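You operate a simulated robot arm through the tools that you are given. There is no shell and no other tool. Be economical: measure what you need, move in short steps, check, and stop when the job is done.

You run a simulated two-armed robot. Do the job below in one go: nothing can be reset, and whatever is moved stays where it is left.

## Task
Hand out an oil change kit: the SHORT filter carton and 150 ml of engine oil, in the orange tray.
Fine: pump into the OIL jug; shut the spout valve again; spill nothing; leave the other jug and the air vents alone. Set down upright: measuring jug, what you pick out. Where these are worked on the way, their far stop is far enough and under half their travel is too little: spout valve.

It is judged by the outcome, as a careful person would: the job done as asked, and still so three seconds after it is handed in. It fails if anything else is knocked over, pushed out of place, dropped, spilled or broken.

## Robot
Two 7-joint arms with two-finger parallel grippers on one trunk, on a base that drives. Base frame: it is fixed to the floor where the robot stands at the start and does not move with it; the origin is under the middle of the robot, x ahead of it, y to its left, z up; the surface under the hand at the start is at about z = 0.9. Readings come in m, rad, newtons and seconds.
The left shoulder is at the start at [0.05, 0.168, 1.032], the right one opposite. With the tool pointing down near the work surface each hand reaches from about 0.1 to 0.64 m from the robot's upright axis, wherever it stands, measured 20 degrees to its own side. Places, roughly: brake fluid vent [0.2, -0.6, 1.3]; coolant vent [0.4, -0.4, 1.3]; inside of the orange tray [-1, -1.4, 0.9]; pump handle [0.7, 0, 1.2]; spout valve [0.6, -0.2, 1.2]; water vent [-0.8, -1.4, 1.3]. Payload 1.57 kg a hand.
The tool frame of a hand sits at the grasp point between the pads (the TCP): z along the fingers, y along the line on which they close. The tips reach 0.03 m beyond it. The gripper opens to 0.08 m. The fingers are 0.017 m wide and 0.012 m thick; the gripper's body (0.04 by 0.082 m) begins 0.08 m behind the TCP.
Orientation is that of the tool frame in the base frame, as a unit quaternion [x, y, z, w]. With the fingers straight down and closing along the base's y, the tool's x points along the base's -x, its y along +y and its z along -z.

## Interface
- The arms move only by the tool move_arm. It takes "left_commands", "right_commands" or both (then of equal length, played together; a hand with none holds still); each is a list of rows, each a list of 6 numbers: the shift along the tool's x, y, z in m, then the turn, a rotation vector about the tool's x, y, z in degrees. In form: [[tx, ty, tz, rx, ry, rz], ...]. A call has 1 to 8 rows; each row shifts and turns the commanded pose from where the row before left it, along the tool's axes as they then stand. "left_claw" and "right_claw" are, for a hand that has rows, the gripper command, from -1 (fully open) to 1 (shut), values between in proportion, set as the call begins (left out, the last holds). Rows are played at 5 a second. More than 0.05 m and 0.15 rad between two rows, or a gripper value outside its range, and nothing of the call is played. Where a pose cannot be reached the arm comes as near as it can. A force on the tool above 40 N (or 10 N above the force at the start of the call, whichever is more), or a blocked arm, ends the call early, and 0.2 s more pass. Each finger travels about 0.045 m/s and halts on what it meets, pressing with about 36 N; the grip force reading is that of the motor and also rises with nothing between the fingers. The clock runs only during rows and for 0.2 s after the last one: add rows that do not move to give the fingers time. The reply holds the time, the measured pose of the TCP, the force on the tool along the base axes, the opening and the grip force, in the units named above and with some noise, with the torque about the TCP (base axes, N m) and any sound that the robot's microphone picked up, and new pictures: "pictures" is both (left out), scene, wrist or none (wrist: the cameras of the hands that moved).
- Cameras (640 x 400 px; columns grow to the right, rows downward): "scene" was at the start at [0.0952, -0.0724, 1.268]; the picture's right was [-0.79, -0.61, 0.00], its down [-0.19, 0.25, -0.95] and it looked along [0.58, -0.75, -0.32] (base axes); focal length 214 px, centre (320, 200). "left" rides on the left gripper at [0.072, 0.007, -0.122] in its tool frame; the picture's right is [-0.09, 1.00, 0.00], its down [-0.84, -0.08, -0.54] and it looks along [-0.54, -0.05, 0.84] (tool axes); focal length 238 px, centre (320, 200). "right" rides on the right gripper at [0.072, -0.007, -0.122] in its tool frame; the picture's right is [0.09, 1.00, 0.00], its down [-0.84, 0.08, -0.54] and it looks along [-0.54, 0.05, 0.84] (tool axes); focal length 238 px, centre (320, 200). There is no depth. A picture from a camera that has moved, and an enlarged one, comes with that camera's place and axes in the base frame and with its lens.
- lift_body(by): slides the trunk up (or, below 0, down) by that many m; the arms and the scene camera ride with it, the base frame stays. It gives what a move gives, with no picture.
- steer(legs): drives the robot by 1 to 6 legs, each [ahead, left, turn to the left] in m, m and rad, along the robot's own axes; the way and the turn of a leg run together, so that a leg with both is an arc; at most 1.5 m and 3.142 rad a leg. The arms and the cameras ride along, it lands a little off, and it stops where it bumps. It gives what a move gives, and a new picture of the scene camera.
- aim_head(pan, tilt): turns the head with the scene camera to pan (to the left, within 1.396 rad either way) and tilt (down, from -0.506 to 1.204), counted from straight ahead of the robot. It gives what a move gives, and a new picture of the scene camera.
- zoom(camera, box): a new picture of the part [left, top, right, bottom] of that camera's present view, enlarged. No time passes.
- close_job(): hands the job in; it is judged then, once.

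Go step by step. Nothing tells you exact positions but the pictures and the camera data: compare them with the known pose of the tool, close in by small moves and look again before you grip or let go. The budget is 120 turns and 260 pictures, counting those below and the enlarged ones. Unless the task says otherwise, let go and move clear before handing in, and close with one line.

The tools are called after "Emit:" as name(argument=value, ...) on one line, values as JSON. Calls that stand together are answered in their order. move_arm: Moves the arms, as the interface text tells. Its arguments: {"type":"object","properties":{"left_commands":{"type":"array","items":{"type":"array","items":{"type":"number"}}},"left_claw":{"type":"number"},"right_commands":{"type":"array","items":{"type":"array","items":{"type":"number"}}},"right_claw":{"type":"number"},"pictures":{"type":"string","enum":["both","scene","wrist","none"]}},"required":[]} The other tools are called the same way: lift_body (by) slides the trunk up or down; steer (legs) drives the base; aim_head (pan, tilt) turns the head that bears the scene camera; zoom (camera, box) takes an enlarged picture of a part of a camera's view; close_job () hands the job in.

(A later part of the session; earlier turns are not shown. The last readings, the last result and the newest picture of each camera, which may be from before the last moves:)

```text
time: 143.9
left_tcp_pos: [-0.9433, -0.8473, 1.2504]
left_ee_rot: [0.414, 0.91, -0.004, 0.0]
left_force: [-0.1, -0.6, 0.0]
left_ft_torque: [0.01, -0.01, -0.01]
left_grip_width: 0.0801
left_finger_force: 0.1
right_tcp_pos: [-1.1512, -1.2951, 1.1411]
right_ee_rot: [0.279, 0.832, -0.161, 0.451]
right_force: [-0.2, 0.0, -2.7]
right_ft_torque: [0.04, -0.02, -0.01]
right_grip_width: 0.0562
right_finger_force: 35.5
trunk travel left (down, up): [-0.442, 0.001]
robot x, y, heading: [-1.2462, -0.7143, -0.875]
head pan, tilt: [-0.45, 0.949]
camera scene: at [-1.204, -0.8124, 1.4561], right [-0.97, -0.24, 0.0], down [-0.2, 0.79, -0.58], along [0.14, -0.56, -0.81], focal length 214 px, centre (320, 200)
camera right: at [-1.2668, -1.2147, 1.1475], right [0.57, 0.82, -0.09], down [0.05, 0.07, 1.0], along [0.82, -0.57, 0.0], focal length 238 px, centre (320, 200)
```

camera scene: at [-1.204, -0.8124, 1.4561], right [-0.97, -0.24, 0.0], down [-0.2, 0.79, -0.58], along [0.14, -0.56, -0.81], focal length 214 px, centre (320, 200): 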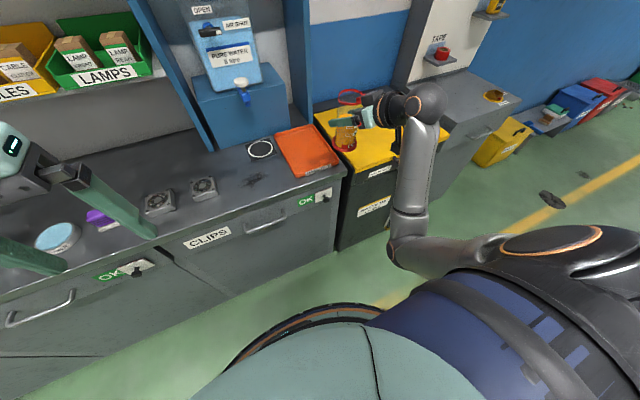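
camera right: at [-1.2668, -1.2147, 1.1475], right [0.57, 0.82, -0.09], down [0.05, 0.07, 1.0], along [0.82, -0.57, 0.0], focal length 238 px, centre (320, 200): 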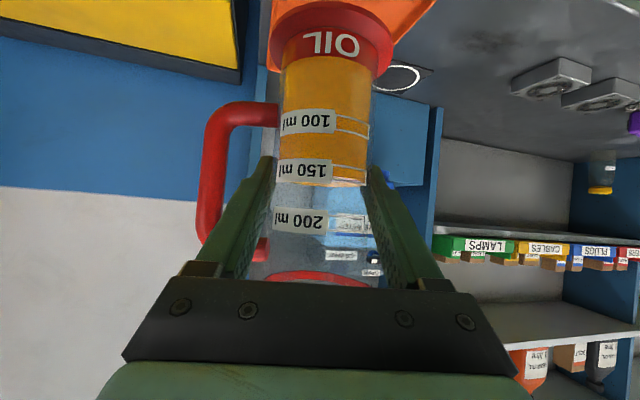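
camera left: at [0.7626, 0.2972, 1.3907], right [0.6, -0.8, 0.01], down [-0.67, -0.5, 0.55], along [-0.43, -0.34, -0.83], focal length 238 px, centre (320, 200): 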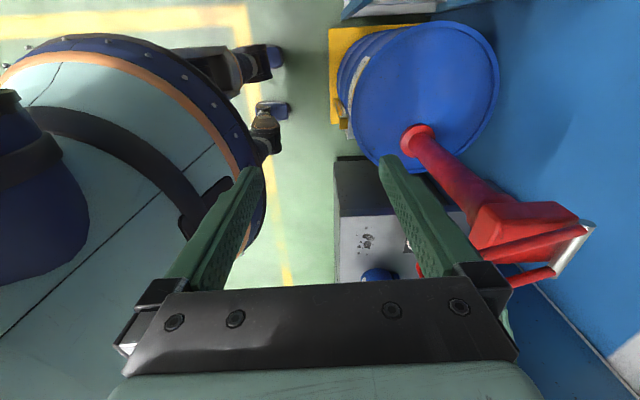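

The elbow swung outward. Next I extend toward the back half of the tray, lowering slightly.

Emit:
move_arm(right_commands=[[-0.0066, 0, 0.0195, 0, 0, 0], [-0.0132, -0.0004, 0.039, 0, 0, 0], [-0.0132, -0.0004, 0.039, 0, 0, 0], [-0.0132, -0.0004, 0.039, 0, 0, 0], [-0.0132, -0.0004, 0.039, 0, 0, 0], [-0.0132, 0, 0.039, 0, 0, 0], [-0.0066, 0, 0.0195, 0, 0, 0], [0, 0, 0, 0, 0, 0]], pictures="both")

```text
time: 145.7
left_tcp_pos: [-0.9442, -0.8482, 1.251]
left_ee_rot: [0.415, 0.91, -0.005, 0.0]
left_force: [0.5, 0.5, 0.6]
left_ft_torque: [0.0, -0.01, -0.03]
left_grip_width: 0.08
left_finger_force: 0.1
right_tcp_pos: [-0.9599, -1.4451, 1.0801]
right_ee_rot: [0.28, 0.832, -0.161, 0.451]
right_force: [-0.6, 0.6, -2.6]
right_ft_torque: [0.01, -0.03, -0.02]
right_grip_width: 0.0559
right_finger_force: 36.2
trunk travel left (down, up): [-0.442, 0.001]
robot x, y, heading: [-1.248, -0.7094, -0.869]
head pan, tilt: [-0.45, 0.949]
camera scene: at [-1.2042, -0.8126, 1.4561], right [-0.97, -0.24, 0.0], down [-0.2, 0.79, -0.58], along [0.14, -0.56, -0.81], focal length 214 px, centre (320, 200)
camera right: at [-1.0762, -1.3651, 1.0858], right [0.57, 0.82, -0.09], down [0.05, 0.07, 1.0], along [0.82, -0.57, 0.0], focal length 238 px, centre (320, 200)
```

scene: 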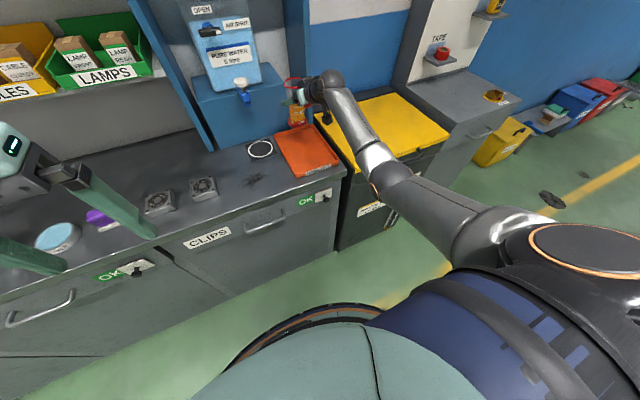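
right: 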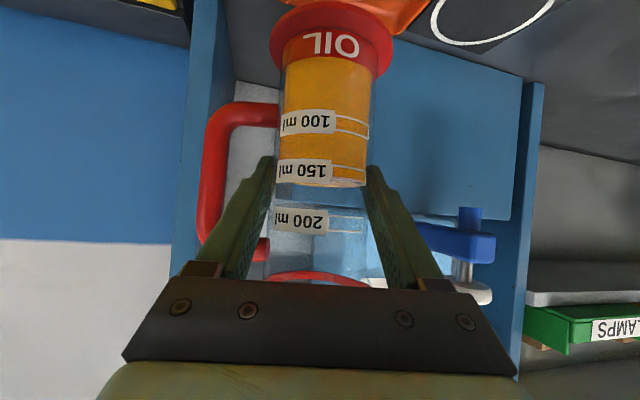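

Reached without trouble. I'll check the position over the tray.

Emit:
zoom(camera="scene", box=[230, 60, 370, 190])

```text
3.08 times, centred on (300, 125) of scene
camera zoom: at [-1.2042, -0.8126, 1.4561], right [-0.97, -0.24, 0.0], down [-0.2, 0.79, -0.58], along [0.14, -0.56, -0.81], focal length 660 px, centre (382, 431)
```

zoom: 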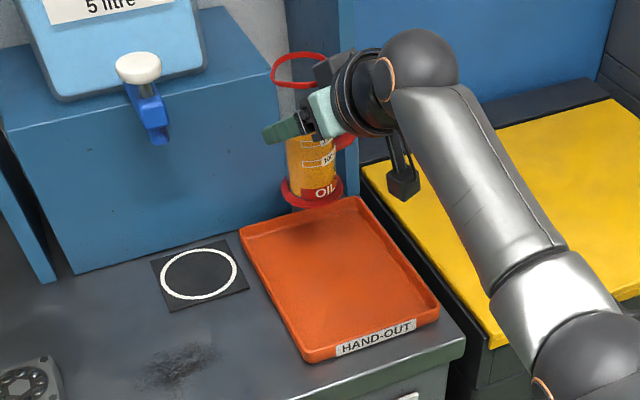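

The jug is right over the back half of the tray. I'll level the pitch by 3° and lower most of the way.

Emit:
move_arm(right_commands=[[0, 0, 0, 0, 3.2, 0], [0.0203, 0, 0.0147, 0, 0, 0], [0.0203, 0, 0.0147, 0, 0, 0], [0.0122, 0, 0.0088, 0, 0, 0], [0, 0, 0, 0, 0, 0]], pictures="wrist")

Emit:
zoom(camera="scene", box=[230, 60, 370, 190])

```text
time: 146.9
left_tcp_pos: [-0.9437, -0.8484, 1.25]
left_ee_rot: [0.414, 0.91, -0.005, -0.001]
left_force: [-0.2, -0.3, -0.7]
left_ft_torque: [0.03, -0.01, -0.04]
left_grip_width: 0.08
left_finger_force: 0.1
right_tcp_pos: [-0.9623, -1.445, 1.0149]
right_ee_rot: [0.283, 0.845, -0.152, 0.428]
right_force: [0.5, -0.3, -2.8]
right_ft_torque: [0.02, -0.06, 0.01]
right_grip_width: 0.0558
right_finger_force: 35.7
trunk travel left (down, up): [-0.442, 0.001]
robot x, y, heading: [-1.2453, -0.7142, -0.876]
head pan, tilt: [-0.45, 0.949]
camera right: at [-1.0775, -1.3644, 1.0284], right [0.56, 0.82, -0.09], down [0.1, 0.04, 0.99], along [0.82, -0.57, -0.06], focal length 238 px, centre (320, 200)
```

right: 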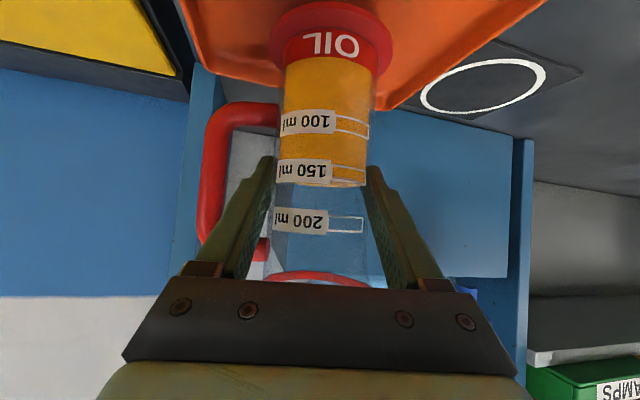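

```text
3.08 times, centred on (300, 125) of scene
camera zoom: at [-1.2041, -0.8126, 1.4561], right [-0.97, -0.24, 0.0], down [-0.2, 0.79, -0.58], along [0.14, -0.56, -0.81], focal length 660 px, centre (382, 431)
```

zoom: 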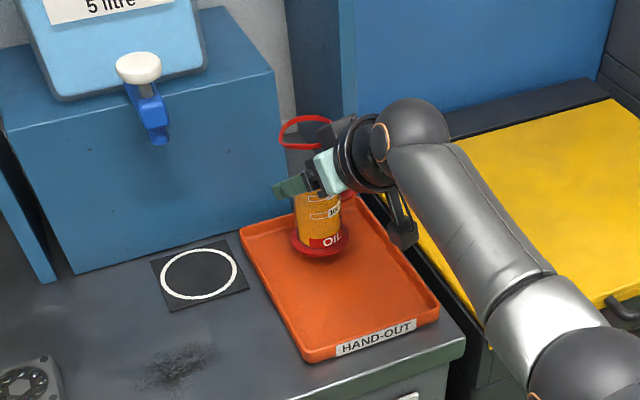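

Emit:
move_arm(right_commands=[[0.0049, 0, 0.0035, 0, 0, 0], [0.0049, 0, 0.0035, 0, 0, 0], [0.0049, 0, 0.0035, 0, 0, 0], [0, 0, 0, 0, 0, 0]], pictures="none")

Emit:
move_arm(right_commands=[[0.0033, 0, 0.0023, 0, 0, 0], [0, 0, 0, 0, 0, 0]], pictures="wrist")

```text
time: 147.9
left_tcp_pos: [-0.9432, -0.8472, 1.2512]
left_ee_rot: [0.415, 0.91, -0.004, 0.0]
left_force: [0.3, 0.5, -0.3]
left_ft_torque: [0.0, 0.03, 0.0]
left_grip_width: 0.0801
left_finger_force: 0.0
right_tcp_pos: [-0.9631, -1.445, 0.9969]
right_ee_rot: [0.285, 0.844, -0.153, 0.428]
right_force: [0.5, -0.1, -2.0]
right_ft_torque: [0.05, -0.01, -0.06]
right_grip_width: 0.0559
right_finger_force: 36.2
trunk travel left (down, up): [-0.442, 0.001]
robot x, y, heading: [-1.2461, -0.7137, -0.877]
head pan, tilt: [-0.45, 0.949]
```

```text
time: 148.5
left_tcp_pos: [-0.9434, -0.8479, 1.2511]
left_ee_rot: [0.415, 0.91, -0.005, -0.001]
left_force: [0.1, 0.6, 0.2]
left_ft_torque: [0.01, -0.04, -0.02]
left_grip_width: 0.0802
left_finger_force: 0.0
right_tcp_pos: [-0.9636, -1.4456, 0.991]
right_ee_rot: [0.285, 0.844, -0.153, 0.427]
right_force: [0.6, -1.0, -2.4]
right_ft_torque: [-0.03, -0.02, -0.01]
right_grip_width: 0.0562
right_finger_force: 35.6
trunk travel left (down, up): [-0.442, 0.001]
robot x, y, heading: [-1.2444, -0.7132, -0.874]
head pan, tilt: [-0.45, 0.949]
camera right: at [-1.0785, -1.3642, 1.0057], right [0.56, 0.82, -0.09], down [0.1, 0.04, 0.99], along [0.82, -0.57, -0.06], focal length 238 px, centre (320, 200)
```

right: 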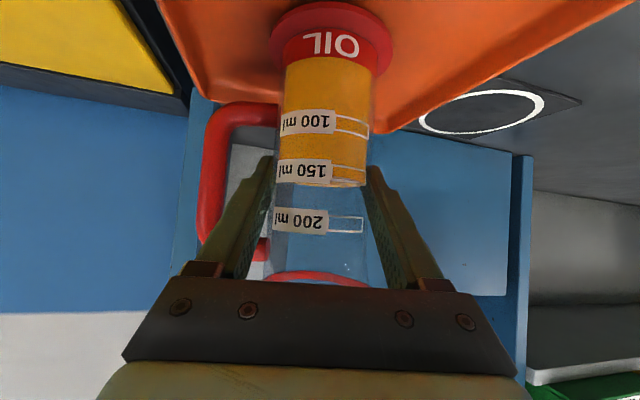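

Still carrying the weight, so not yet on the floor of the tray. A few more millimetres.

Emit:
move_arm(right_commands=[[0.0024, 0, 0.0018, 0, 0, 0], [0, 0, 0, 0, 0, 0]], pictures="none")

Emit:
move_arm(right_commands=[[0.0024, 0, 0.0018, 0, 0, 0], [0, 0, 0, 0, 0, 0]], pictures="none")

```text
time: 149.1
left_tcp_pos: [-0.943, -0.8476, 1.2505]
left_ee_rot: [0.414, 0.91, -0.005, 0.0]
left_force: [0.3, -0.4, -0.3]
left_ft_torque: [0.0, 0.02, 0.02]
left_grip_width: 0.0801
left_finger_force: 0.0
right_tcp_pos: [-0.9627, -1.4451, 0.9908]
right_ee_rot: [0.285, 0.845, -0.153, 0.427]
right_force: [-0.7, -0.4, -2.4]
right_ft_torque: [0.03, -0.02, 0.01]
right_grip_width: 0.0557
right_finger_force: 36.0
trunk travel left (down, up): [-0.442, 0.001]
robot x, y, heading: [-1.2454, -0.7139, -0.876]
head pan, tilt: [-0.45, 0.949]
```

```text
time: 149.7
left_tcp_pos: [-0.9417, -0.8479, 1.2517]
left_ee_rot: [0.414, 0.91, -0.005, 0.0]
left_force: [-0.5, -0.2, 0.6]
left_ft_torque: [-0.03, 0.0, 0.04]
left_grip_width: 0.0803
left_finger_force: 0.0
right_tcp_pos: [-0.9638, -1.4436, 0.9884]
right_ee_rot: [0.284, 0.844, -0.153, 0.428]
right_force: [1.0, 0.5, -0.7]
right_ft_torque: [0.07, -0.08, -0.03]
right_grip_width: 0.0559
right_finger_force: 35.8
trunk travel left (down, up): [-0.442, 0.001]
robot x, y, heading: [-1.2483, -0.7157, -0.876]
head pan, tilt: [-0.45, 0.949]
```

Contact. Settle 2 mm more, open, drop the fingers slightly so they clear the handle, and check.

Emit:
move_arm(right_commands=[[0.0016, 0, 0.0012, 0, 0, 0], [0, 0, 0, 0, 0, 0]], pictures="none")

Emit:
move_arm(right_commands=[[0, 0, 0, 0, 0, 0], [0, 0, 0, 0, 0, 0], [0, 0, 0, 0, 0, 0]], right_claw=-0.75, pictures="wrist")

Emit:
zoom(camera="scene", box=[230, 60, 370, 190])

```text
time: 150.3
left_tcp_pos: [-0.9437, -0.8474, 1.2512]
left_ee_rot: [0.415, 0.91, -0.005, -0.001]
left_force: [0.0, -0.8, -0.4]
left_ft_torque: [-0.02, 0.02, 0.05]
left_grip_width: 0.0799
left_finger_force: 0.1
right_tcp_pos: [-0.9624, -1.4452, 0.9884]
right_ee_rot: [0.284, 0.844, -0.153, 0.429]
right_force: [-0.6, 2.2, 2.5]
right_ft_torque: [0.25, -0.09, 0.06]
right_grip_width: 0.0561
right_finger_force: 35.9
trunk travel left (down, up): [-0.442, 0.001]
robot x, y, heading: [-1.2465, -0.716, -0.871]
head pan, tilt: [-0.45, 0.949]
```

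```text
time: 151.1
left_tcp_pos: [-0.9426, -0.8482, 1.2502]
left_ee_rot: [0.415, 0.91, -0.005, 0.0]
left_force: [-0.8, 0.2, 0.3]
left_ft_torque: [-0.01, -0.03, 0.0]
left_grip_width: 0.0799
left_finger_force: 0.0
right_tcp_pos: [-0.9632, -1.4443, 0.9868]
right_ee_rot: [0.285, 0.844, -0.153, 0.428]
right_force: [0.0, 0.7, -1.3]
right_ft_torque: [0.02, -0.03, 0.05]
right_grip_width: 0.0701
right_finger_force: 0.0
trunk travel left (down, up): [-0.442, 0.001]
robot x, y, heading: [-1.2443, -0.7158, -0.88]
head pan, tilt: [-0.45, 0.949]
camera right: at [-1.0788, -1.3644, 0.9999], right [0.56, 0.82, -0.09], down [0.1, 0.04, 0.99], along [0.82, -0.57, -0.06], focal length 238 px, centre (320, 200)
```

right: 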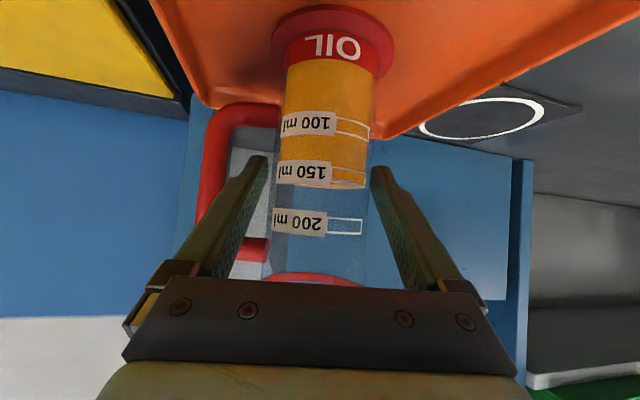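

```text
3.08 times, centred on (300, 125) of scene
camera zoom: at [-1.2042, -0.8123, 1.4561], right [-0.97, -0.24, 0.0], down [-0.2, 0.79, -0.58], along [0.14, -0.56, -0.81], focal length 660 px, centre (382, 431)
```

zoom: 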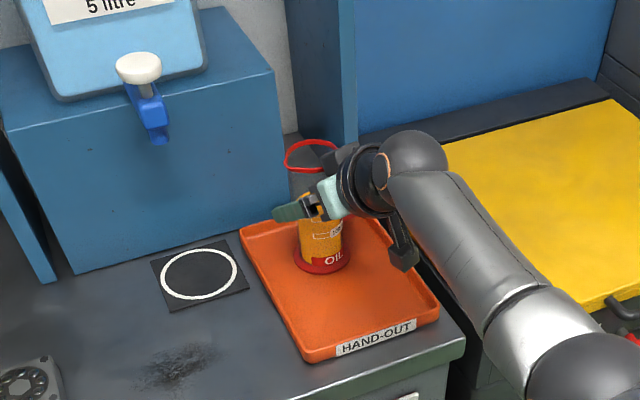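

Emit:
move_arm(right_commands=[[0.004, 0, 0.003, 0, 0, 0], [0, 0, -0.01, 0, 0, 0], [0, 0, -0.015, 0, 0, 0], [0, 0, -0.02, 0, 0, 0], [0, 0, -0.025, 0, 0, 0]], pictures="wrist")

```text
time: 152.3
left_tcp_pos: [-0.9439, -0.8473, 1.2508]
left_ee_rot: [0.415, 0.91, -0.004, 0.0]
left_force: [0.3, -0.3, 0.2]
left_ft_torque: [-0.02, -0.01, 0.0]
left_grip_width: 0.08
left_finger_force: 0.0
right_tcp_pos: [-1.0089, -1.4099, 1.0245]
right_ee_rot: [0.284, 0.844, -0.153, 0.428]
right_force: [0.6, -0.3, -0.3]
right_ft_torque: [-0.03, 0.0, 0.04]
right_grip_width: 0.07
right_finger_force: 0.1
trunk travel left (down, up): [-0.442, 0.001]
robot x, y, heading: [-1.2469, -0.7138, -0.873]
head pan, tilt: [-0.45, 0.949]
camera right: at [-1.1236, -1.3287, 1.0374], right [0.56, 0.82, -0.09], down [0.1, 0.04, 0.99], along [0.82, -0.57, -0.06], focal length 238 px, centre (320, 200)
```

right: 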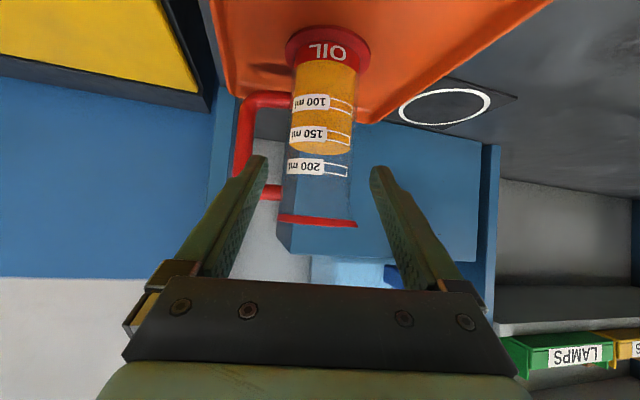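

The jug stands upright in the tray with no spill. I'll withdraw the arm and drive back to the filters.

Emit:
move_arm(right_commands=[[0, 0, -0.04, 0, 0, 0], [0, 0, -0.04, 0, 0, 0], [-0.028, 0, -0.0205, 0, 0, 0], [-0.028, 0, -0.0205, 0, 0, 0], [0.01, 0, -0.04, 0, 0, 0], [0.01, 0, -0.04, 0, 0, 0]], right_claw=-1, pictures="scene")

Emit:
steer(legs=[[0, 0.95, 0]])

Emit:
aim_head(pan=-0.25, tilt=0.25)

```text
time: 153.7
left_tcp_pos: [-0.9427, -0.8472, 1.2505]
left_ee_rot: [0.415, 0.91, -0.005, -0.001]
left_force: [1.0, 0.4, -0.5]
left_ft_torque: [-0.02, -0.02, 0.01]
left_grip_width: 0.0801
left_finger_force: 0.0
right_tcp_pos: [-1.117, -1.3213, 1.169]
right_ee_rot: [0.285, 0.844, -0.153, 0.428]
right_force: [-0.1, 0.0, 0.5]
right_ft_torque: [-0.01, 0.0, 0.01]
right_grip_width: 0.0799
right_finger_force: 0.0
trunk travel left (down, up): [-0.442, 0.001]
robot x, y, heading: [-1.2497, -0.714, -0.879]
head pan, tilt: [-0.45, 0.949]
camera scene: at [-1.2046, -0.812, 1.4561], right [-0.97, -0.24, 0.0], down [-0.2, 0.79, -0.58], along [0.14, -0.56, -0.81], focal length 214 px, centre (320, 200)
```

scene: 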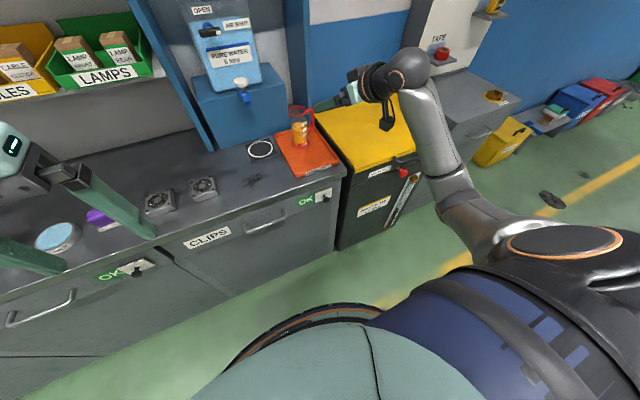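

```text
time: 162.2
left_tcp_pos: [-0.2262, -0.2419, 1.2511]
left_ee_rot: [0.411, 0.912, -0.005, 0.0]
left_force: [0.2, 0.7, -0.2]
left_ft_torque: [0.02, -0.01, -0.02]
left_grip_width: 0.0798
left_finger_force: 0.1
right_tcp_pos: [-0.3953, -0.7179, 1.168]
right_ee_rot: [0.281, 0.845, -0.152, 0.429]
right_force: [0.6, 0.6, 0.2]
right_ft_torque: [-0.01, -0.02, -0.01]
right_grip_width: 0.08
right_finger_force: 0.1
trunk travel left (down, up): [-0.442, 0.001]
robot x, y, heading: [-0.527, -0.1115, -0.867]
head pan, tilt: [-0.45, 0.949]
camera scene: at [-0.487, -0.2082, 1.4561], right [-0.97, -0.25, 0.0], down [-0.2, 0.79, -0.58], along [0.15, -0.56, -0.81], focal length 214 px, centre (320, 200)
```

scene: 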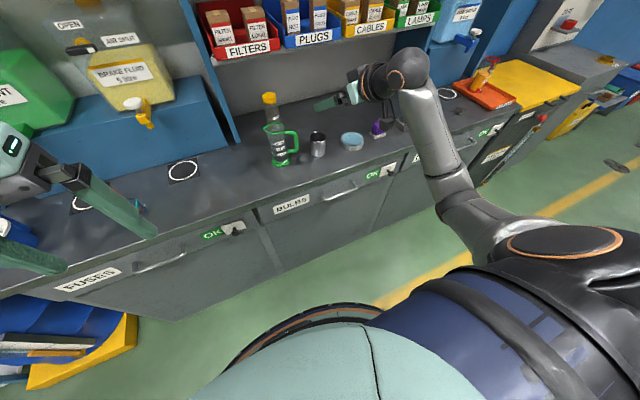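

```text
time: 163.3
left_tcp_pos: [-0.225, -0.2423, 1.2505]
left_ee_rot: [0.412, 0.911, -0.005, 0.0]
left_force: [0.2, 0.4, -0.2]
left_ft_torque: [-0.01, 0.01, 0.02]
left_grip_width: 0.0801
left_finger_force: 0.0
right_tcp_pos: [-0.3955, -0.716, 1.1693]
right_ee_rot: [0.282, 0.845, -0.152, 0.428]
right_force: [-0.1, 0.6, -0.2]
right_ft_torque: [-0.03, -0.01, 0.0]
right_grip_width: 0.0801
right_finger_force: 0.0
trunk travel left (down, up): [-0.442, 0.001]
robot x, y, heading: [-0.5293, -0.105, -0.868]
head pan, tilt: [-0.25, 0.25]
camera scene: at [-0.4643, -0.2219, 1.5166], right [-0.9, -0.44, 0.0], down [-0.11, 0.22, -0.97], along [0.42, -0.87, -0.25], focal length 214 px, centre (320, 200)
```

scene: 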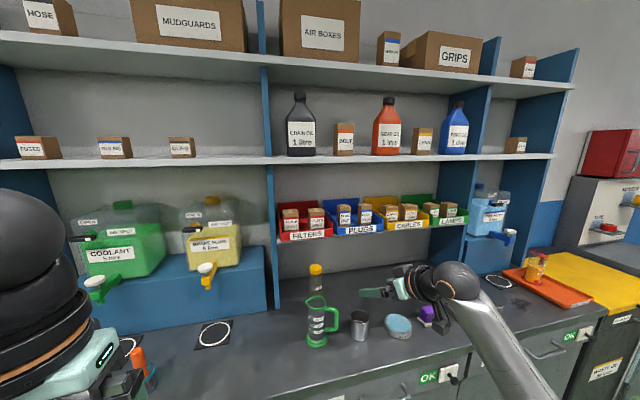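

I can see the filter bin. I'll zoom in.

Emit:
zoom(camera="scene", box=[265, 180, 345, 250])

```text
5.71 times, centred on (305, 215) of scene
camera zoom: at [-0.4643, -0.2219, 1.5166], right [-0.9, -0.44, 0.0], down [-0.11, 0.22, -0.97], along [0.42, -0.87, -0.25], focal length 1226 px, centre (406, 114)
```

zoom: 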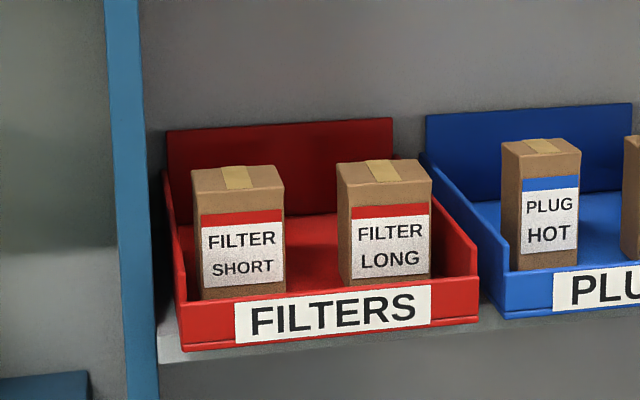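

SHORT is the left carton, top centre ≈ (−0.05, −0.84, 1.28), about 54 mm wide. I'll retract the right hand, make it nearly horizontal facing the shelf, then drive up.

Emit:
move_arm(right_commands=[[0.0066, 0.008, -0.0434, 0, 0, 0], [0.0066, 0.008, -0.0434, 0, 0, 0], [0.0066, 0.008, -0.0434, 0, 0, 0], [0.0066, 0.008, -0.0434, 0, 0, 0], [0.0066, 0.008, -0.0434, 0, 0, 0], [0, 0, 0, 5.26, 0.1, 3.8], [0, 0, 0, 5.26, 0.1, 3.8], [0, 0, 0, 0, -7, 0]], pictures="none")

Emit:
move_arm(right_commands=[[0, 0, 0, 0, -7, 0], [0, 0, 0, 0, -6, 0], [0, 0, 0, 0, 0, 0]], pictures="scene")

```text
time: 165.1
left_tcp_pos: [-0.2258, -0.2412, 1.2514]
left_ee_rot: [0.412, 0.911, -0.004, -0.001]
left_force: [0.3, -0.3, -0.3]
left_ft_torque: [0.04, 0.0, 0.02]
left_grip_width: 0.0798
left_finger_force: 0.0
right_tcp_pos: [-0.518, -0.6097, 1.3038]
right_ee_rot: [0.363, 0.782, -0.221, 0.457]
right_force: [-0.7, 0.4, -0.9]
right_ft_torque: [0.01, 0.01, -0.01]
right_grip_width: 0.0801
right_finger_force: 0.0
right hand out of reach, approached as far as the arm can: row 5, 6, 7, 8
trunk travel left (down, up): [-0.442, 0.001]
robot x, y, heading: [-0.5283, -0.1089, -0.869]
head pan, tilt: [-0.25, 0.25]
```

```text
time: 165.9
left_tcp_pos: [-0.2253, -0.243, 1.2504]
left_ee_rot: [0.411, 0.911, -0.005, 0.0]
left_force: [-0.1, -0.2, -0.8]
left_ft_torque: [0.02, 0.02, -0.04]
left_grip_width: 0.08
left_finger_force: 0.1
right_tcp_pos: [-0.5116, -0.6396, 1.3226]
right_ee_rot: [0.335, 0.725, -0.262, 0.543]
right_force: [-1.1, 0.1, 0.1]
right_ft_torque: [0.02, 0.02, 0.04]
right_grip_width: 0.0801
right_finger_force: 0.0
right hand out of reach, approached as far as the arm can: row 1, 2
trunk travel left (down, up): [-0.442, 0.001]
robot x, y, heading: [-0.5281, -0.1099, -0.869]
head pan, tilt: [-0.25, 0.25]
camera scene: at [-0.4643, -0.2218, 1.5167], right [-0.9, -0.44, 0.0], down [-0.11, 0.22, -0.97], along [0.42, -0.87, -0.25], focal length 214 px, centre (320, 200)
```

scene: 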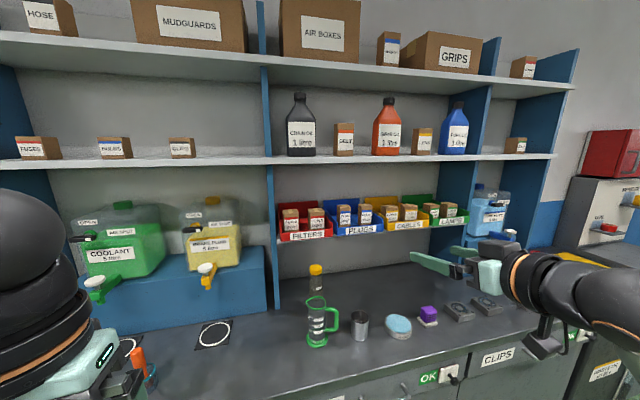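

Emit:
steer(legs=[[0, 0.15, 0], [0.23, 0, 0]])

Emit:
zoom(camera="right", box=[0, 0, 640, 400])

```text
time: 169.2
left_tcp_pos: [0.0426, -0.3249, 1.2507]
left_ee_rot: [0.41, 0.912, -0.005, 0.0]
left_force: [0.5, 0.6, -0.9]
left_ft_torque: [0.03, 0.01, 0.01]
left_grip_width: 0.08
left_finger_force: 0.1
right_tcp_pos: [-0.2414, -0.7236, 1.3222]
right_ee_rot: [0.334, 0.726, -0.26, 0.542]
right_force: [0.5, 0.6, 0.4]
right_ft_torque: [-0.01, 0.01, -0.02]
right_grip_width: 0.08
right_finger_force: 0.1
trunk travel left (down, up): [-0.442, 0.001]
robot x, y, heading: [-0.2618, -0.1944, -0.865]
head pan, tilt: [-0.25, 0.25]
camera scene: at [-0.1961, -0.3061, 1.5166], right [-0.9, -0.44, 0.0], down [-0.11, 0.22, -0.97], along [0.43, -0.87, -0.25], focal length 214 px, centre (320, 200)
```

scene: 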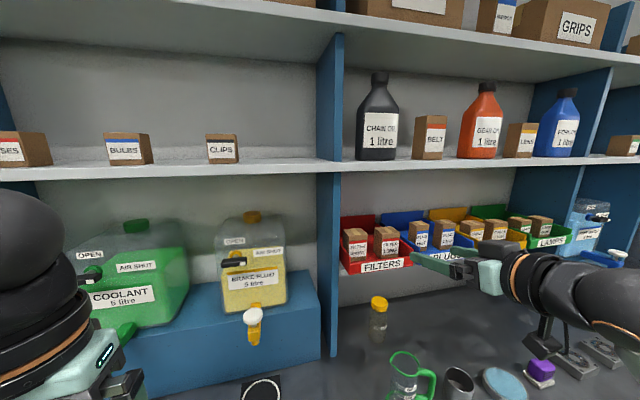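

```text
1.00 times, centred on (320, 200) of right (not enlarged: the box is as wide or as high as the picture)
camera zoom: at [-0.335, -0.6235, 1.2871], right [0.75, 0.66, -0.1], down [-0.12, 0.28, 0.95], along [0.66, -0.7, 0.28], focal length 238 px, centre (320, 200)
```

zoom: 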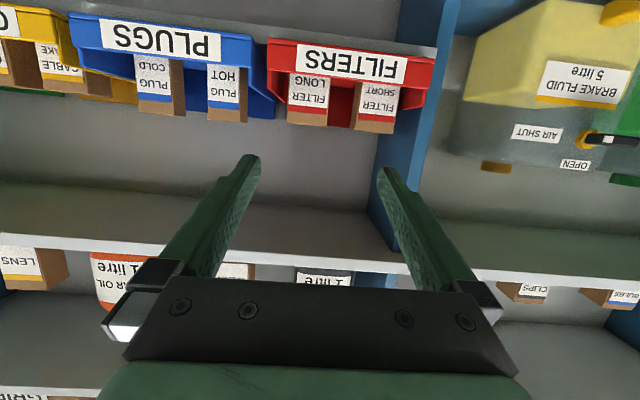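

Emit:
zoom(camera="right", box=[260, 30, 440, 150])

Emit:
zoom(camera="scene", box=[320, 200, 440, 280])

```text
3.33 times, centred on (350, 90) of right
camera zoom: at [-0.335, -0.6235, 1.2871], right [0.75, 0.66, -0.1], down [-0.12, 0.28, 0.95], along [0.66, -0.7, 0.28], focal length 794 px, centre (220, 567)
```

zoom: 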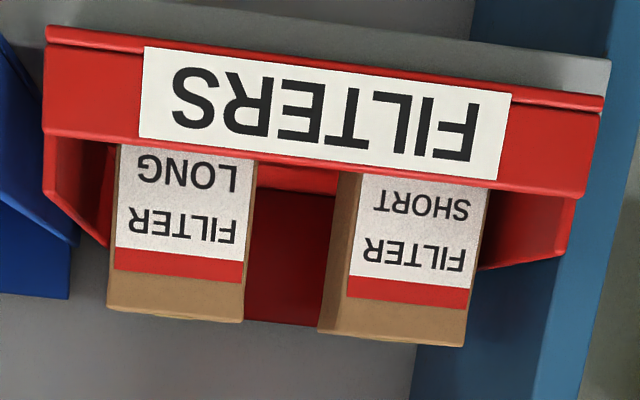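

```text
5.00 times, centred on (380, 240) of scene
camera zoom: at [-0.1961, -0.3061, 1.5166], right [-0.9, -0.44, 0.0], down [-0.11, 0.22, -0.97], along [0.43, -0.87, -0.25], focal length 1072 px, centre (20, 0)
```

zoom: 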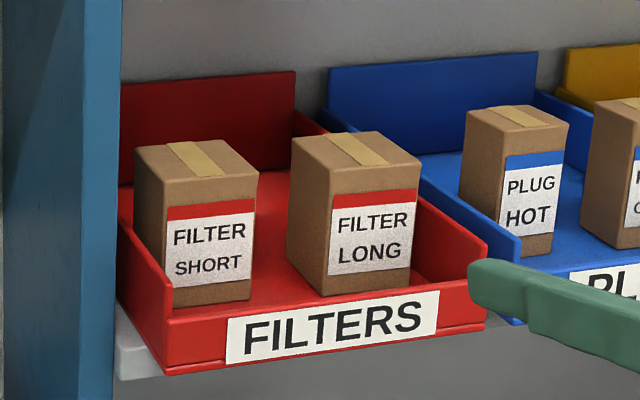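

Carton's top-front edge is at (−0.0545, −0.826, 1.282). Setting a 66 mm opening and moving to the pre-approach point.

Emit:
move_arm(right_commands=[[0, 0.02, 0.032, 0, 0, 0], [0, 0.02, 0.032, 0, 0, 0], [0, 0.02, 0.032, 0, 0, 0], [-0.0016, 0.019, 0.031, 0, 0, 0], [0, 0, 0, 0, 0, 0]], right_claw=-0.65, pictures="both")

Emit:
zoom(camera="scene", box=[320, 200, 440, 280])

```text
time: 170.4
left_tcp_pos: [0.0422, -0.3245, 1.2509]
left_ee_rot: [0.411, 0.912, -0.005, -0.001]
left_force: [0.1, 0.1, 0.5]
left_ft_torque: [0.01, -0.02, 0.01]
left_grip_width: 0.0801
left_finger_force: 0.0
right_tcp_pos: [-0.1026, -0.7658, 1.2905]
right_ee_rot: [0.334, 0.726, -0.26, 0.543]
right_force: [0.0, -0.1, 0.3]
right_ft_torque: [0.02, 0.01, 0.01]
right_grip_width: 0.0661
right_finger_force: 0.1
trunk travel left (down, up): [-0.442, 0.001]
robot x, y, heading: [-0.2585, -0.194, -0.866]
head pan, tilt: [-0.25, 0.25]
camera scene: at [-0.1972, -0.3053, 1.5168], right [-0.9, -0.44, 0.0], down [-0.11, 0.22, -0.97], along [0.43, -0.87, -0.25], focal length 214 px, centre (320, 200)
camera right: at [-0.1956, -0.6661, 1.2543], right [0.75, 0.66, -0.1], down [-0.12, 0.28, 0.95], along [0.66, -0.7, 0.29], focal length 238 px, centre (320, 200)
```

scene: 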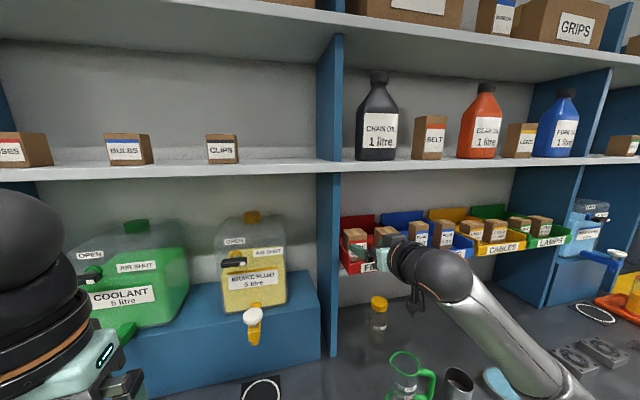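
right: 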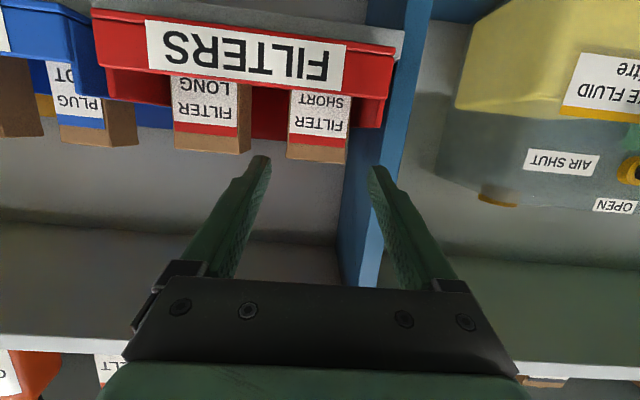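

```text
5.00 times, centred on (380, 240) of scene
camera zoom: at [-0.1972, -0.3053, 1.5168], right [-0.9, -0.44, 0.0], down [-0.11, 0.22, -0.97], along [0.43, -0.87, -0.25], focal length 1072 px, centre (20, 0)
```

zoom: 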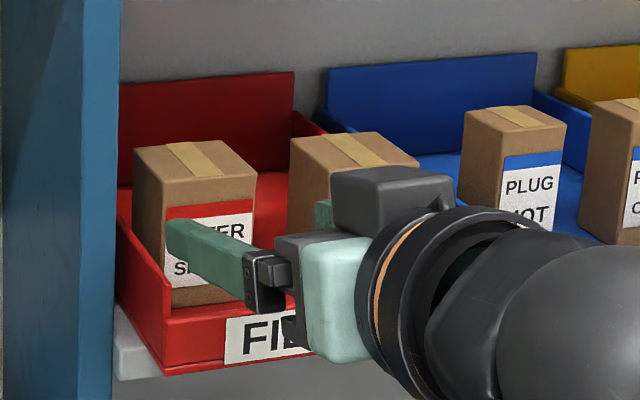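

Centred on the SHORT carton. I'll advance with the fingers either side of it.

Emit:
move_arm(right_commands=[[0, 0, 0.03, 0, 0, 0], [0, 0, 0.025, 0, 0, 0], [0, 0, 0.02, 0, 0, 0], [0, 0, 0, 0, 0, 0]], pictures="wrist")

Emit:
zoom(camera="scene", box=[320, 200, 440, 280])

```text
time: 171.4
left_tcp_pos: [0.0419, -0.3246, 1.2506]
left_ee_rot: [0.411, 0.912, -0.004, 0.0]
left_force: [0.3, 0.0, -0.6]
left_ft_torque: [-0.01, -0.02, -0.02]
left_grip_width: 0.08
left_finger_force: 0.0
right_tcp_pos: [-0.0566, -0.8212, 1.2678]
right_ee_rot: [0.333, 0.726, -0.259, 0.543]
right_force: [-0.4, 0.9, 0.7]
right_ft_torque: [-0.04, -0.01, -0.06]
right_grip_width: 0.066
right_finger_force: 0.1
trunk travel left (down, up): [-0.442, 0.001]
robot x, y, heading: [-0.2588, -0.1897, -0.863]
head pan, tilt: [-0.25, 0.25]
camera right: at [-0.1506, -0.7207, 1.2322], right [0.75, 0.66, -0.1], down [-0.12, 0.28, 0.95], along [0.66, -0.7, 0.29], focal length 238 px, centre (320, 200)
```

right: 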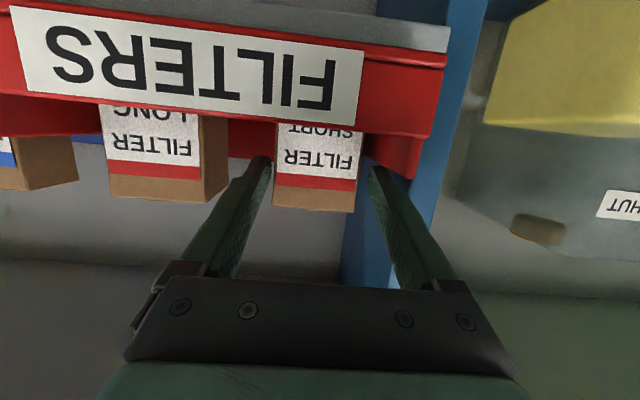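

```text
5.00 times, centred on (380, 240) of scene
camera zoom: at [-0.1968, -0.3053, 1.5167], right [-0.9, -0.44, 0.0], down [-0.11, 0.22, -0.97], along [0.43, -0.87, -0.25], focal length 1072 px, centre (20, 0)
```

zoom: 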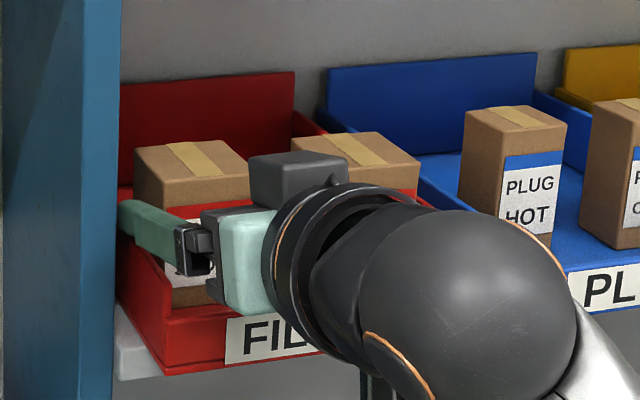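

The fingers straddle the carton. A last centimetre, then close.

Emit:
move_arm(right_commands=[[0, 0, 0.012, 0, 0, 0], [0, 0, 0, 0, 0, 0]], pictures="none")

Emit:
move_arm(right_commands=[[0, 0, 0, 0, 0, 0], [0, 0, 0, 0, 0, 0], [0, 0, 0, 0, 0, 0], [0, 0, 0, 0, 0, 0]], right_claw=1, pictures="wrist")

```text
time: 172.0
left_tcp_pos: [0.0422, -0.3238, 1.2521]
left_ee_rot: [0.41, 0.912, -0.005, 0.001]
left_force: [-0.4, -0.3, -0.3]
left_ft_torque: [0.0, -0.03, -0.03]
left_grip_width: 0.08
left_finger_force: 0.1
right_tcp_pos: [-0.0519, -0.8294, 1.2662]
right_ee_rot: [0.333, 0.724, -0.261, 0.544]
right_force: [-2.2, 2.1, 6.7]
right_ft_torque: [0.07, -0.25, 0.1]
right_grip_width: 0.0656
right_finger_force: 0.0
trunk travel left (down, up): [-0.442, 0.001]
robot x, y, heading: [-0.2611, -0.1921, -0.862]
head pan, tilt: [-0.25, 0.25]
```

```text
time: 173.0
left_tcp_pos: [0.0421, -0.323, 1.2515]
left_ee_rot: [0.41, 0.912, -0.006, 0.0]
left_force: [0.1, -0.3, -0.6]
left_ft_torque: [-0.03, -0.03, 0.0]
left_grip_width: 0.0799
left_finger_force: 0.1
right_tcp_pos: [-0.0489, -0.8279, 1.266]
right_ee_rot: [0.333, 0.725, -0.26, 0.544]
right_force: [6.2, 3.6, 8.7]
right_ft_torque: [0.17, -0.56, 0.16]
right_grip_width: 0.0556
right_finger_force: 35.8
trunk travel left (down, up): [-0.442, 0.001]
robot x, y, heading: [-0.2633, -0.195, -0.863]
head pan, tilt: [-0.25, 0.25]
camera right: at [-0.1432, -0.728, 1.2301], right [0.74, 0.66, -0.1], down [-0.12, 0.28, 0.95], along [0.66, -0.7, 0.29], focal length 238 px, centre (320, 200)
```

right: 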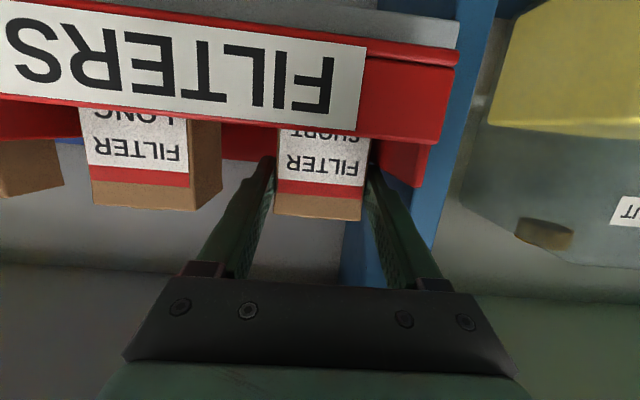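

Gripped at 55.6 mm; there is slight upward contact force, perhaps from the bin's side wall. I'll lift 2 cm and check that only the carton comes.

Emit:
move_arm(right_commands=[[-0.0096, 0, -0.0028, 0, 0, 0], [-0.0096, 0, -0.0028, 0, 0, 0], [0, 0, 0, 0, 0, 0]], pictures="wrist")

Emit:
zoom(camera="scene", box=[320, 200, 440, 280])

```text
time: 173.8
left_tcp_pos: [0.0418, -0.3258, 1.2498]
left_ee_rot: [0.41, 0.912, -0.005, 0.0]
left_force: [0.4, -0.8, -0.1]
left_ft_torque: [0.0, -0.01, -0.02]
left_grip_width: 0.0801
left_finger_force: 0.0
right_tcp_pos: [-0.0505, -0.8299, 1.283]
right_ee_rot: [0.334, 0.726, -0.259, 0.542]
right_force: [0.3, -0.5, -1.8]
right_ft_torque: [-0.01, 0.05, -0.03]
right_grip_width: 0.0553
right_finger_force: 36.2
trunk travel left (down, up): [-0.442, 0.001]
robot x, y, heading: [-0.2609, -0.1935, -0.865]
head pan, tilt: [-0.25, 0.25]
camera right: at [-0.1433, -0.7295, 1.2475], right [0.75, 0.66, -0.1], down [-0.11, 0.28, 0.95], along [0.66, -0.7, 0.28], focal length 238 px, centre (320, 200)
```

right: 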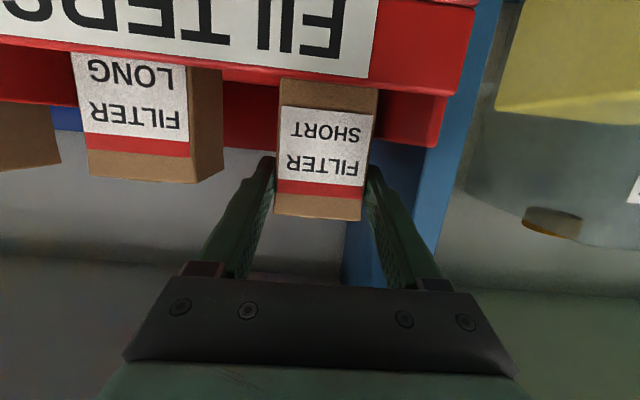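

```text
5.00 times, centred on (380, 240) of scene
camera zoom: at [-0.1967, -0.306, 1.5166], right [-0.9, -0.44, 0.0], down [-0.11, 0.22, -0.97], along [0.43, -0.87, -0.25], focal length 1072 px, centre (20, 0)
```

zoom: 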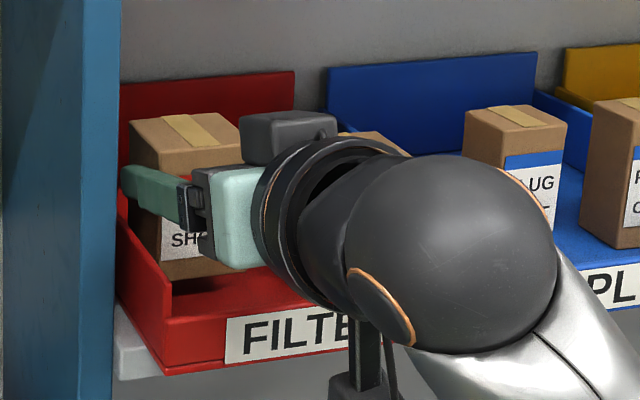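

Only the carton comes. I'll lift it clear of the bin lip and draw it back.

Emit:
move_arm(right_commands=[[-0.018, 0, -0.0052, 0, 0, 0], [-0.018, 0, -0.0052, 0, 0, 0], [-0.018, 0, -0.0052, 0, 0, 0], [0.0055, 0, -0.0193, 0, 0, 0], [0.011, 0, -0.0385, 0, 0, 0], [0.011, 0, -0.0385, 0, 0, 0], [0.011, 0, -0.0385, 0, 0, 0], [0.011, 0, -0.0385, 0, 0, 0]], pictures="both")

```text
time: 175.6
left_tcp_pos: [0.0413, -0.3248, 1.2521]
left_ee_rot: [0.41, 0.912, -0.006, 0.0]
left_force: [-0.5, 0.7, 0.5]
left_ft_torque: [0.0, 0.0, -0.01]
left_grip_width: 0.0802
left_finger_force: 0.1
right_tcp_pos: [-0.167, -0.6901, 1.3402]
right_ee_rot: [0.334, 0.726, -0.259, 0.542]
right_force: [0.3, 0.2, -2.2]
right_ft_torque: [0.01, 0.02, -0.04]
right_grip_width: 0.0556
right_finger_force: 36.1
trunk travel left (down, up): [-0.442, 0.001]
robot x, y, heading: [-0.261, -0.1943, -0.865]
head pan, tilt: [-0.25, 0.25]
camera scene: at [-0.1971, -0.3053, 1.5168], right [-0.9, -0.44, 0.0], down [-0.11, 0.22, -0.97], along [0.43, -0.87, -0.25], focal length 214 px, centre (320, 200)
camera right: at [-0.261, -0.5904, 1.3053], right [0.75, 0.66, -0.1], down [-0.12, 0.28, 0.95], along [0.66, -0.7, 0.29], focal length 238 px, centre (320, 200)
```

scene: 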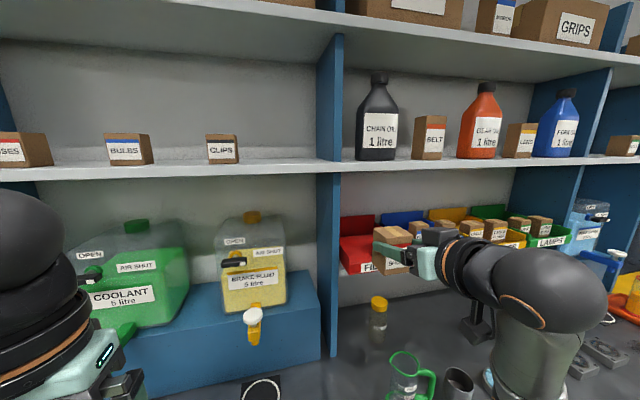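
right: 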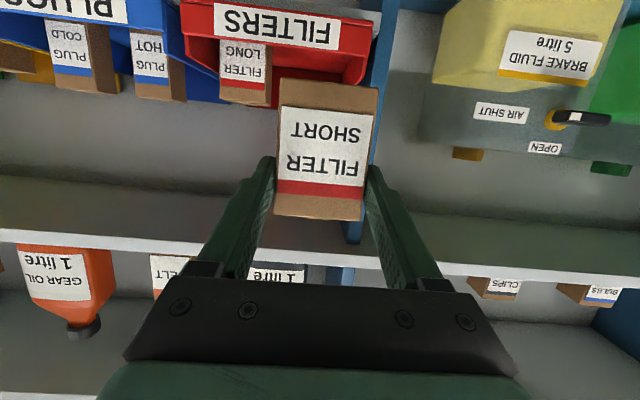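

Carton in hand, SHORT label confirmed. I'll back off and drive to the tray.

Emit:
steer(legs=[[-0.25, 0, 0], [0, -1.09, 0]])

Emit:
aim_head(pan=-0.4, tilt=0.85)

```text
time: 186.9
left_tcp_pos: [-0.961, -0.8415, 1.251]
left_ee_rot: [0.416, 0.909, -0.005, 0.0]
left_force: [0.2, -0.3, -0.3]
left_ft_torque: [0.03, 0.02, 0.03]
left_grip_width: 0.0801
left_finger_force: 0.0
right_tcp_pos: [-1.1738, -1.2044, 1.3401]
right_ee_rot: [0.338, 0.724, -0.262, 0.541]
right_force: [-0.2, 0.9, -2.1]
right_ft_torque: [0.02, 0.06, 0.04]
right_grip_width: 0.0553
right_finger_force: 35.9
trunk travel left (down, up): [-0.442, 0.001]
robot x, y, heading: [-1.2649, -0.7035, -0.878]
head pan, tilt: [-0.25, 0.25]
camera scene: at [-1.1991, -0.8184, 1.5167], right [-0.9, -0.43, 0.0], down [-0.11, 0.22, -0.97], along [0.42, -0.87, -0.25], focal length 214 px, centre (320, 200)
```

scene: 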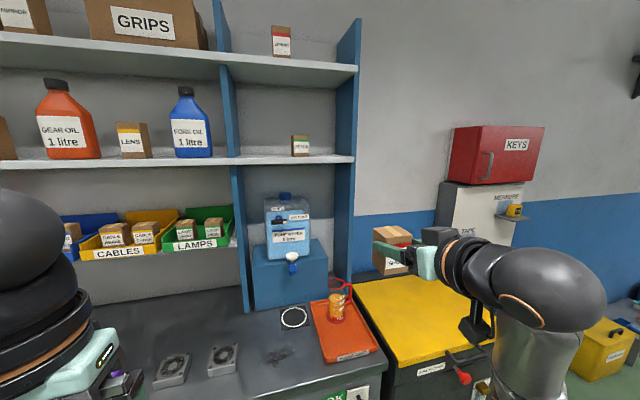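

```text
time: 187.9
left_tcp_pos: [-0.9593, -0.8412, 1.2498]
left_ee_rot: [0.417, 0.909, -0.004, 0.0]
left_force: [0.3, -0.3, 0.0]
left_ft_torque: [-0.03, -0.01, 0.0]
left_grip_width: 0.0802
left_finger_force: 0.0
right_tcp_pos: [-1.1734, -1.2049, 1.3392]
right_ee_rot: [0.338, 0.724, -0.263, 0.541]
right_force: [0.3, 0.5, -1.8]
right_ft_torque: [0.03, 0.05, 0.0]
right_grip_width: 0.0554
right_finger_force: 35.6
trunk travel left (down, up): [-0.442, 0.001]
robot x, y, heading: [-1.2632, -0.7006, -0.877]
head pan, tilt: [-0.4, 0.85]
camera scene: at [-1.2165, -0.8088, 1.4636], right [-0.96, -0.29, 0.0], down [-0.22, 0.72, -0.66], along [0.19, -0.63, -0.75], focal length 214 px, centre (320, 200)
```

scene: 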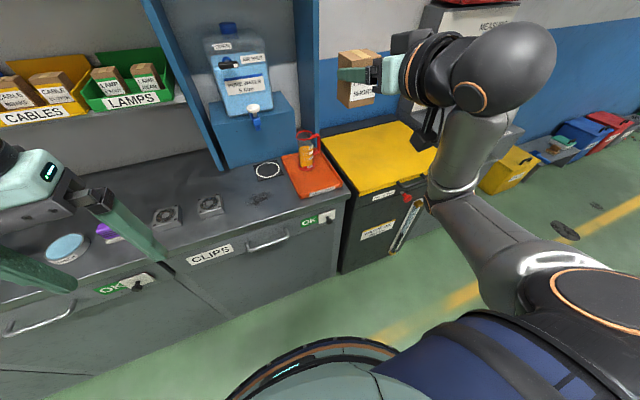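

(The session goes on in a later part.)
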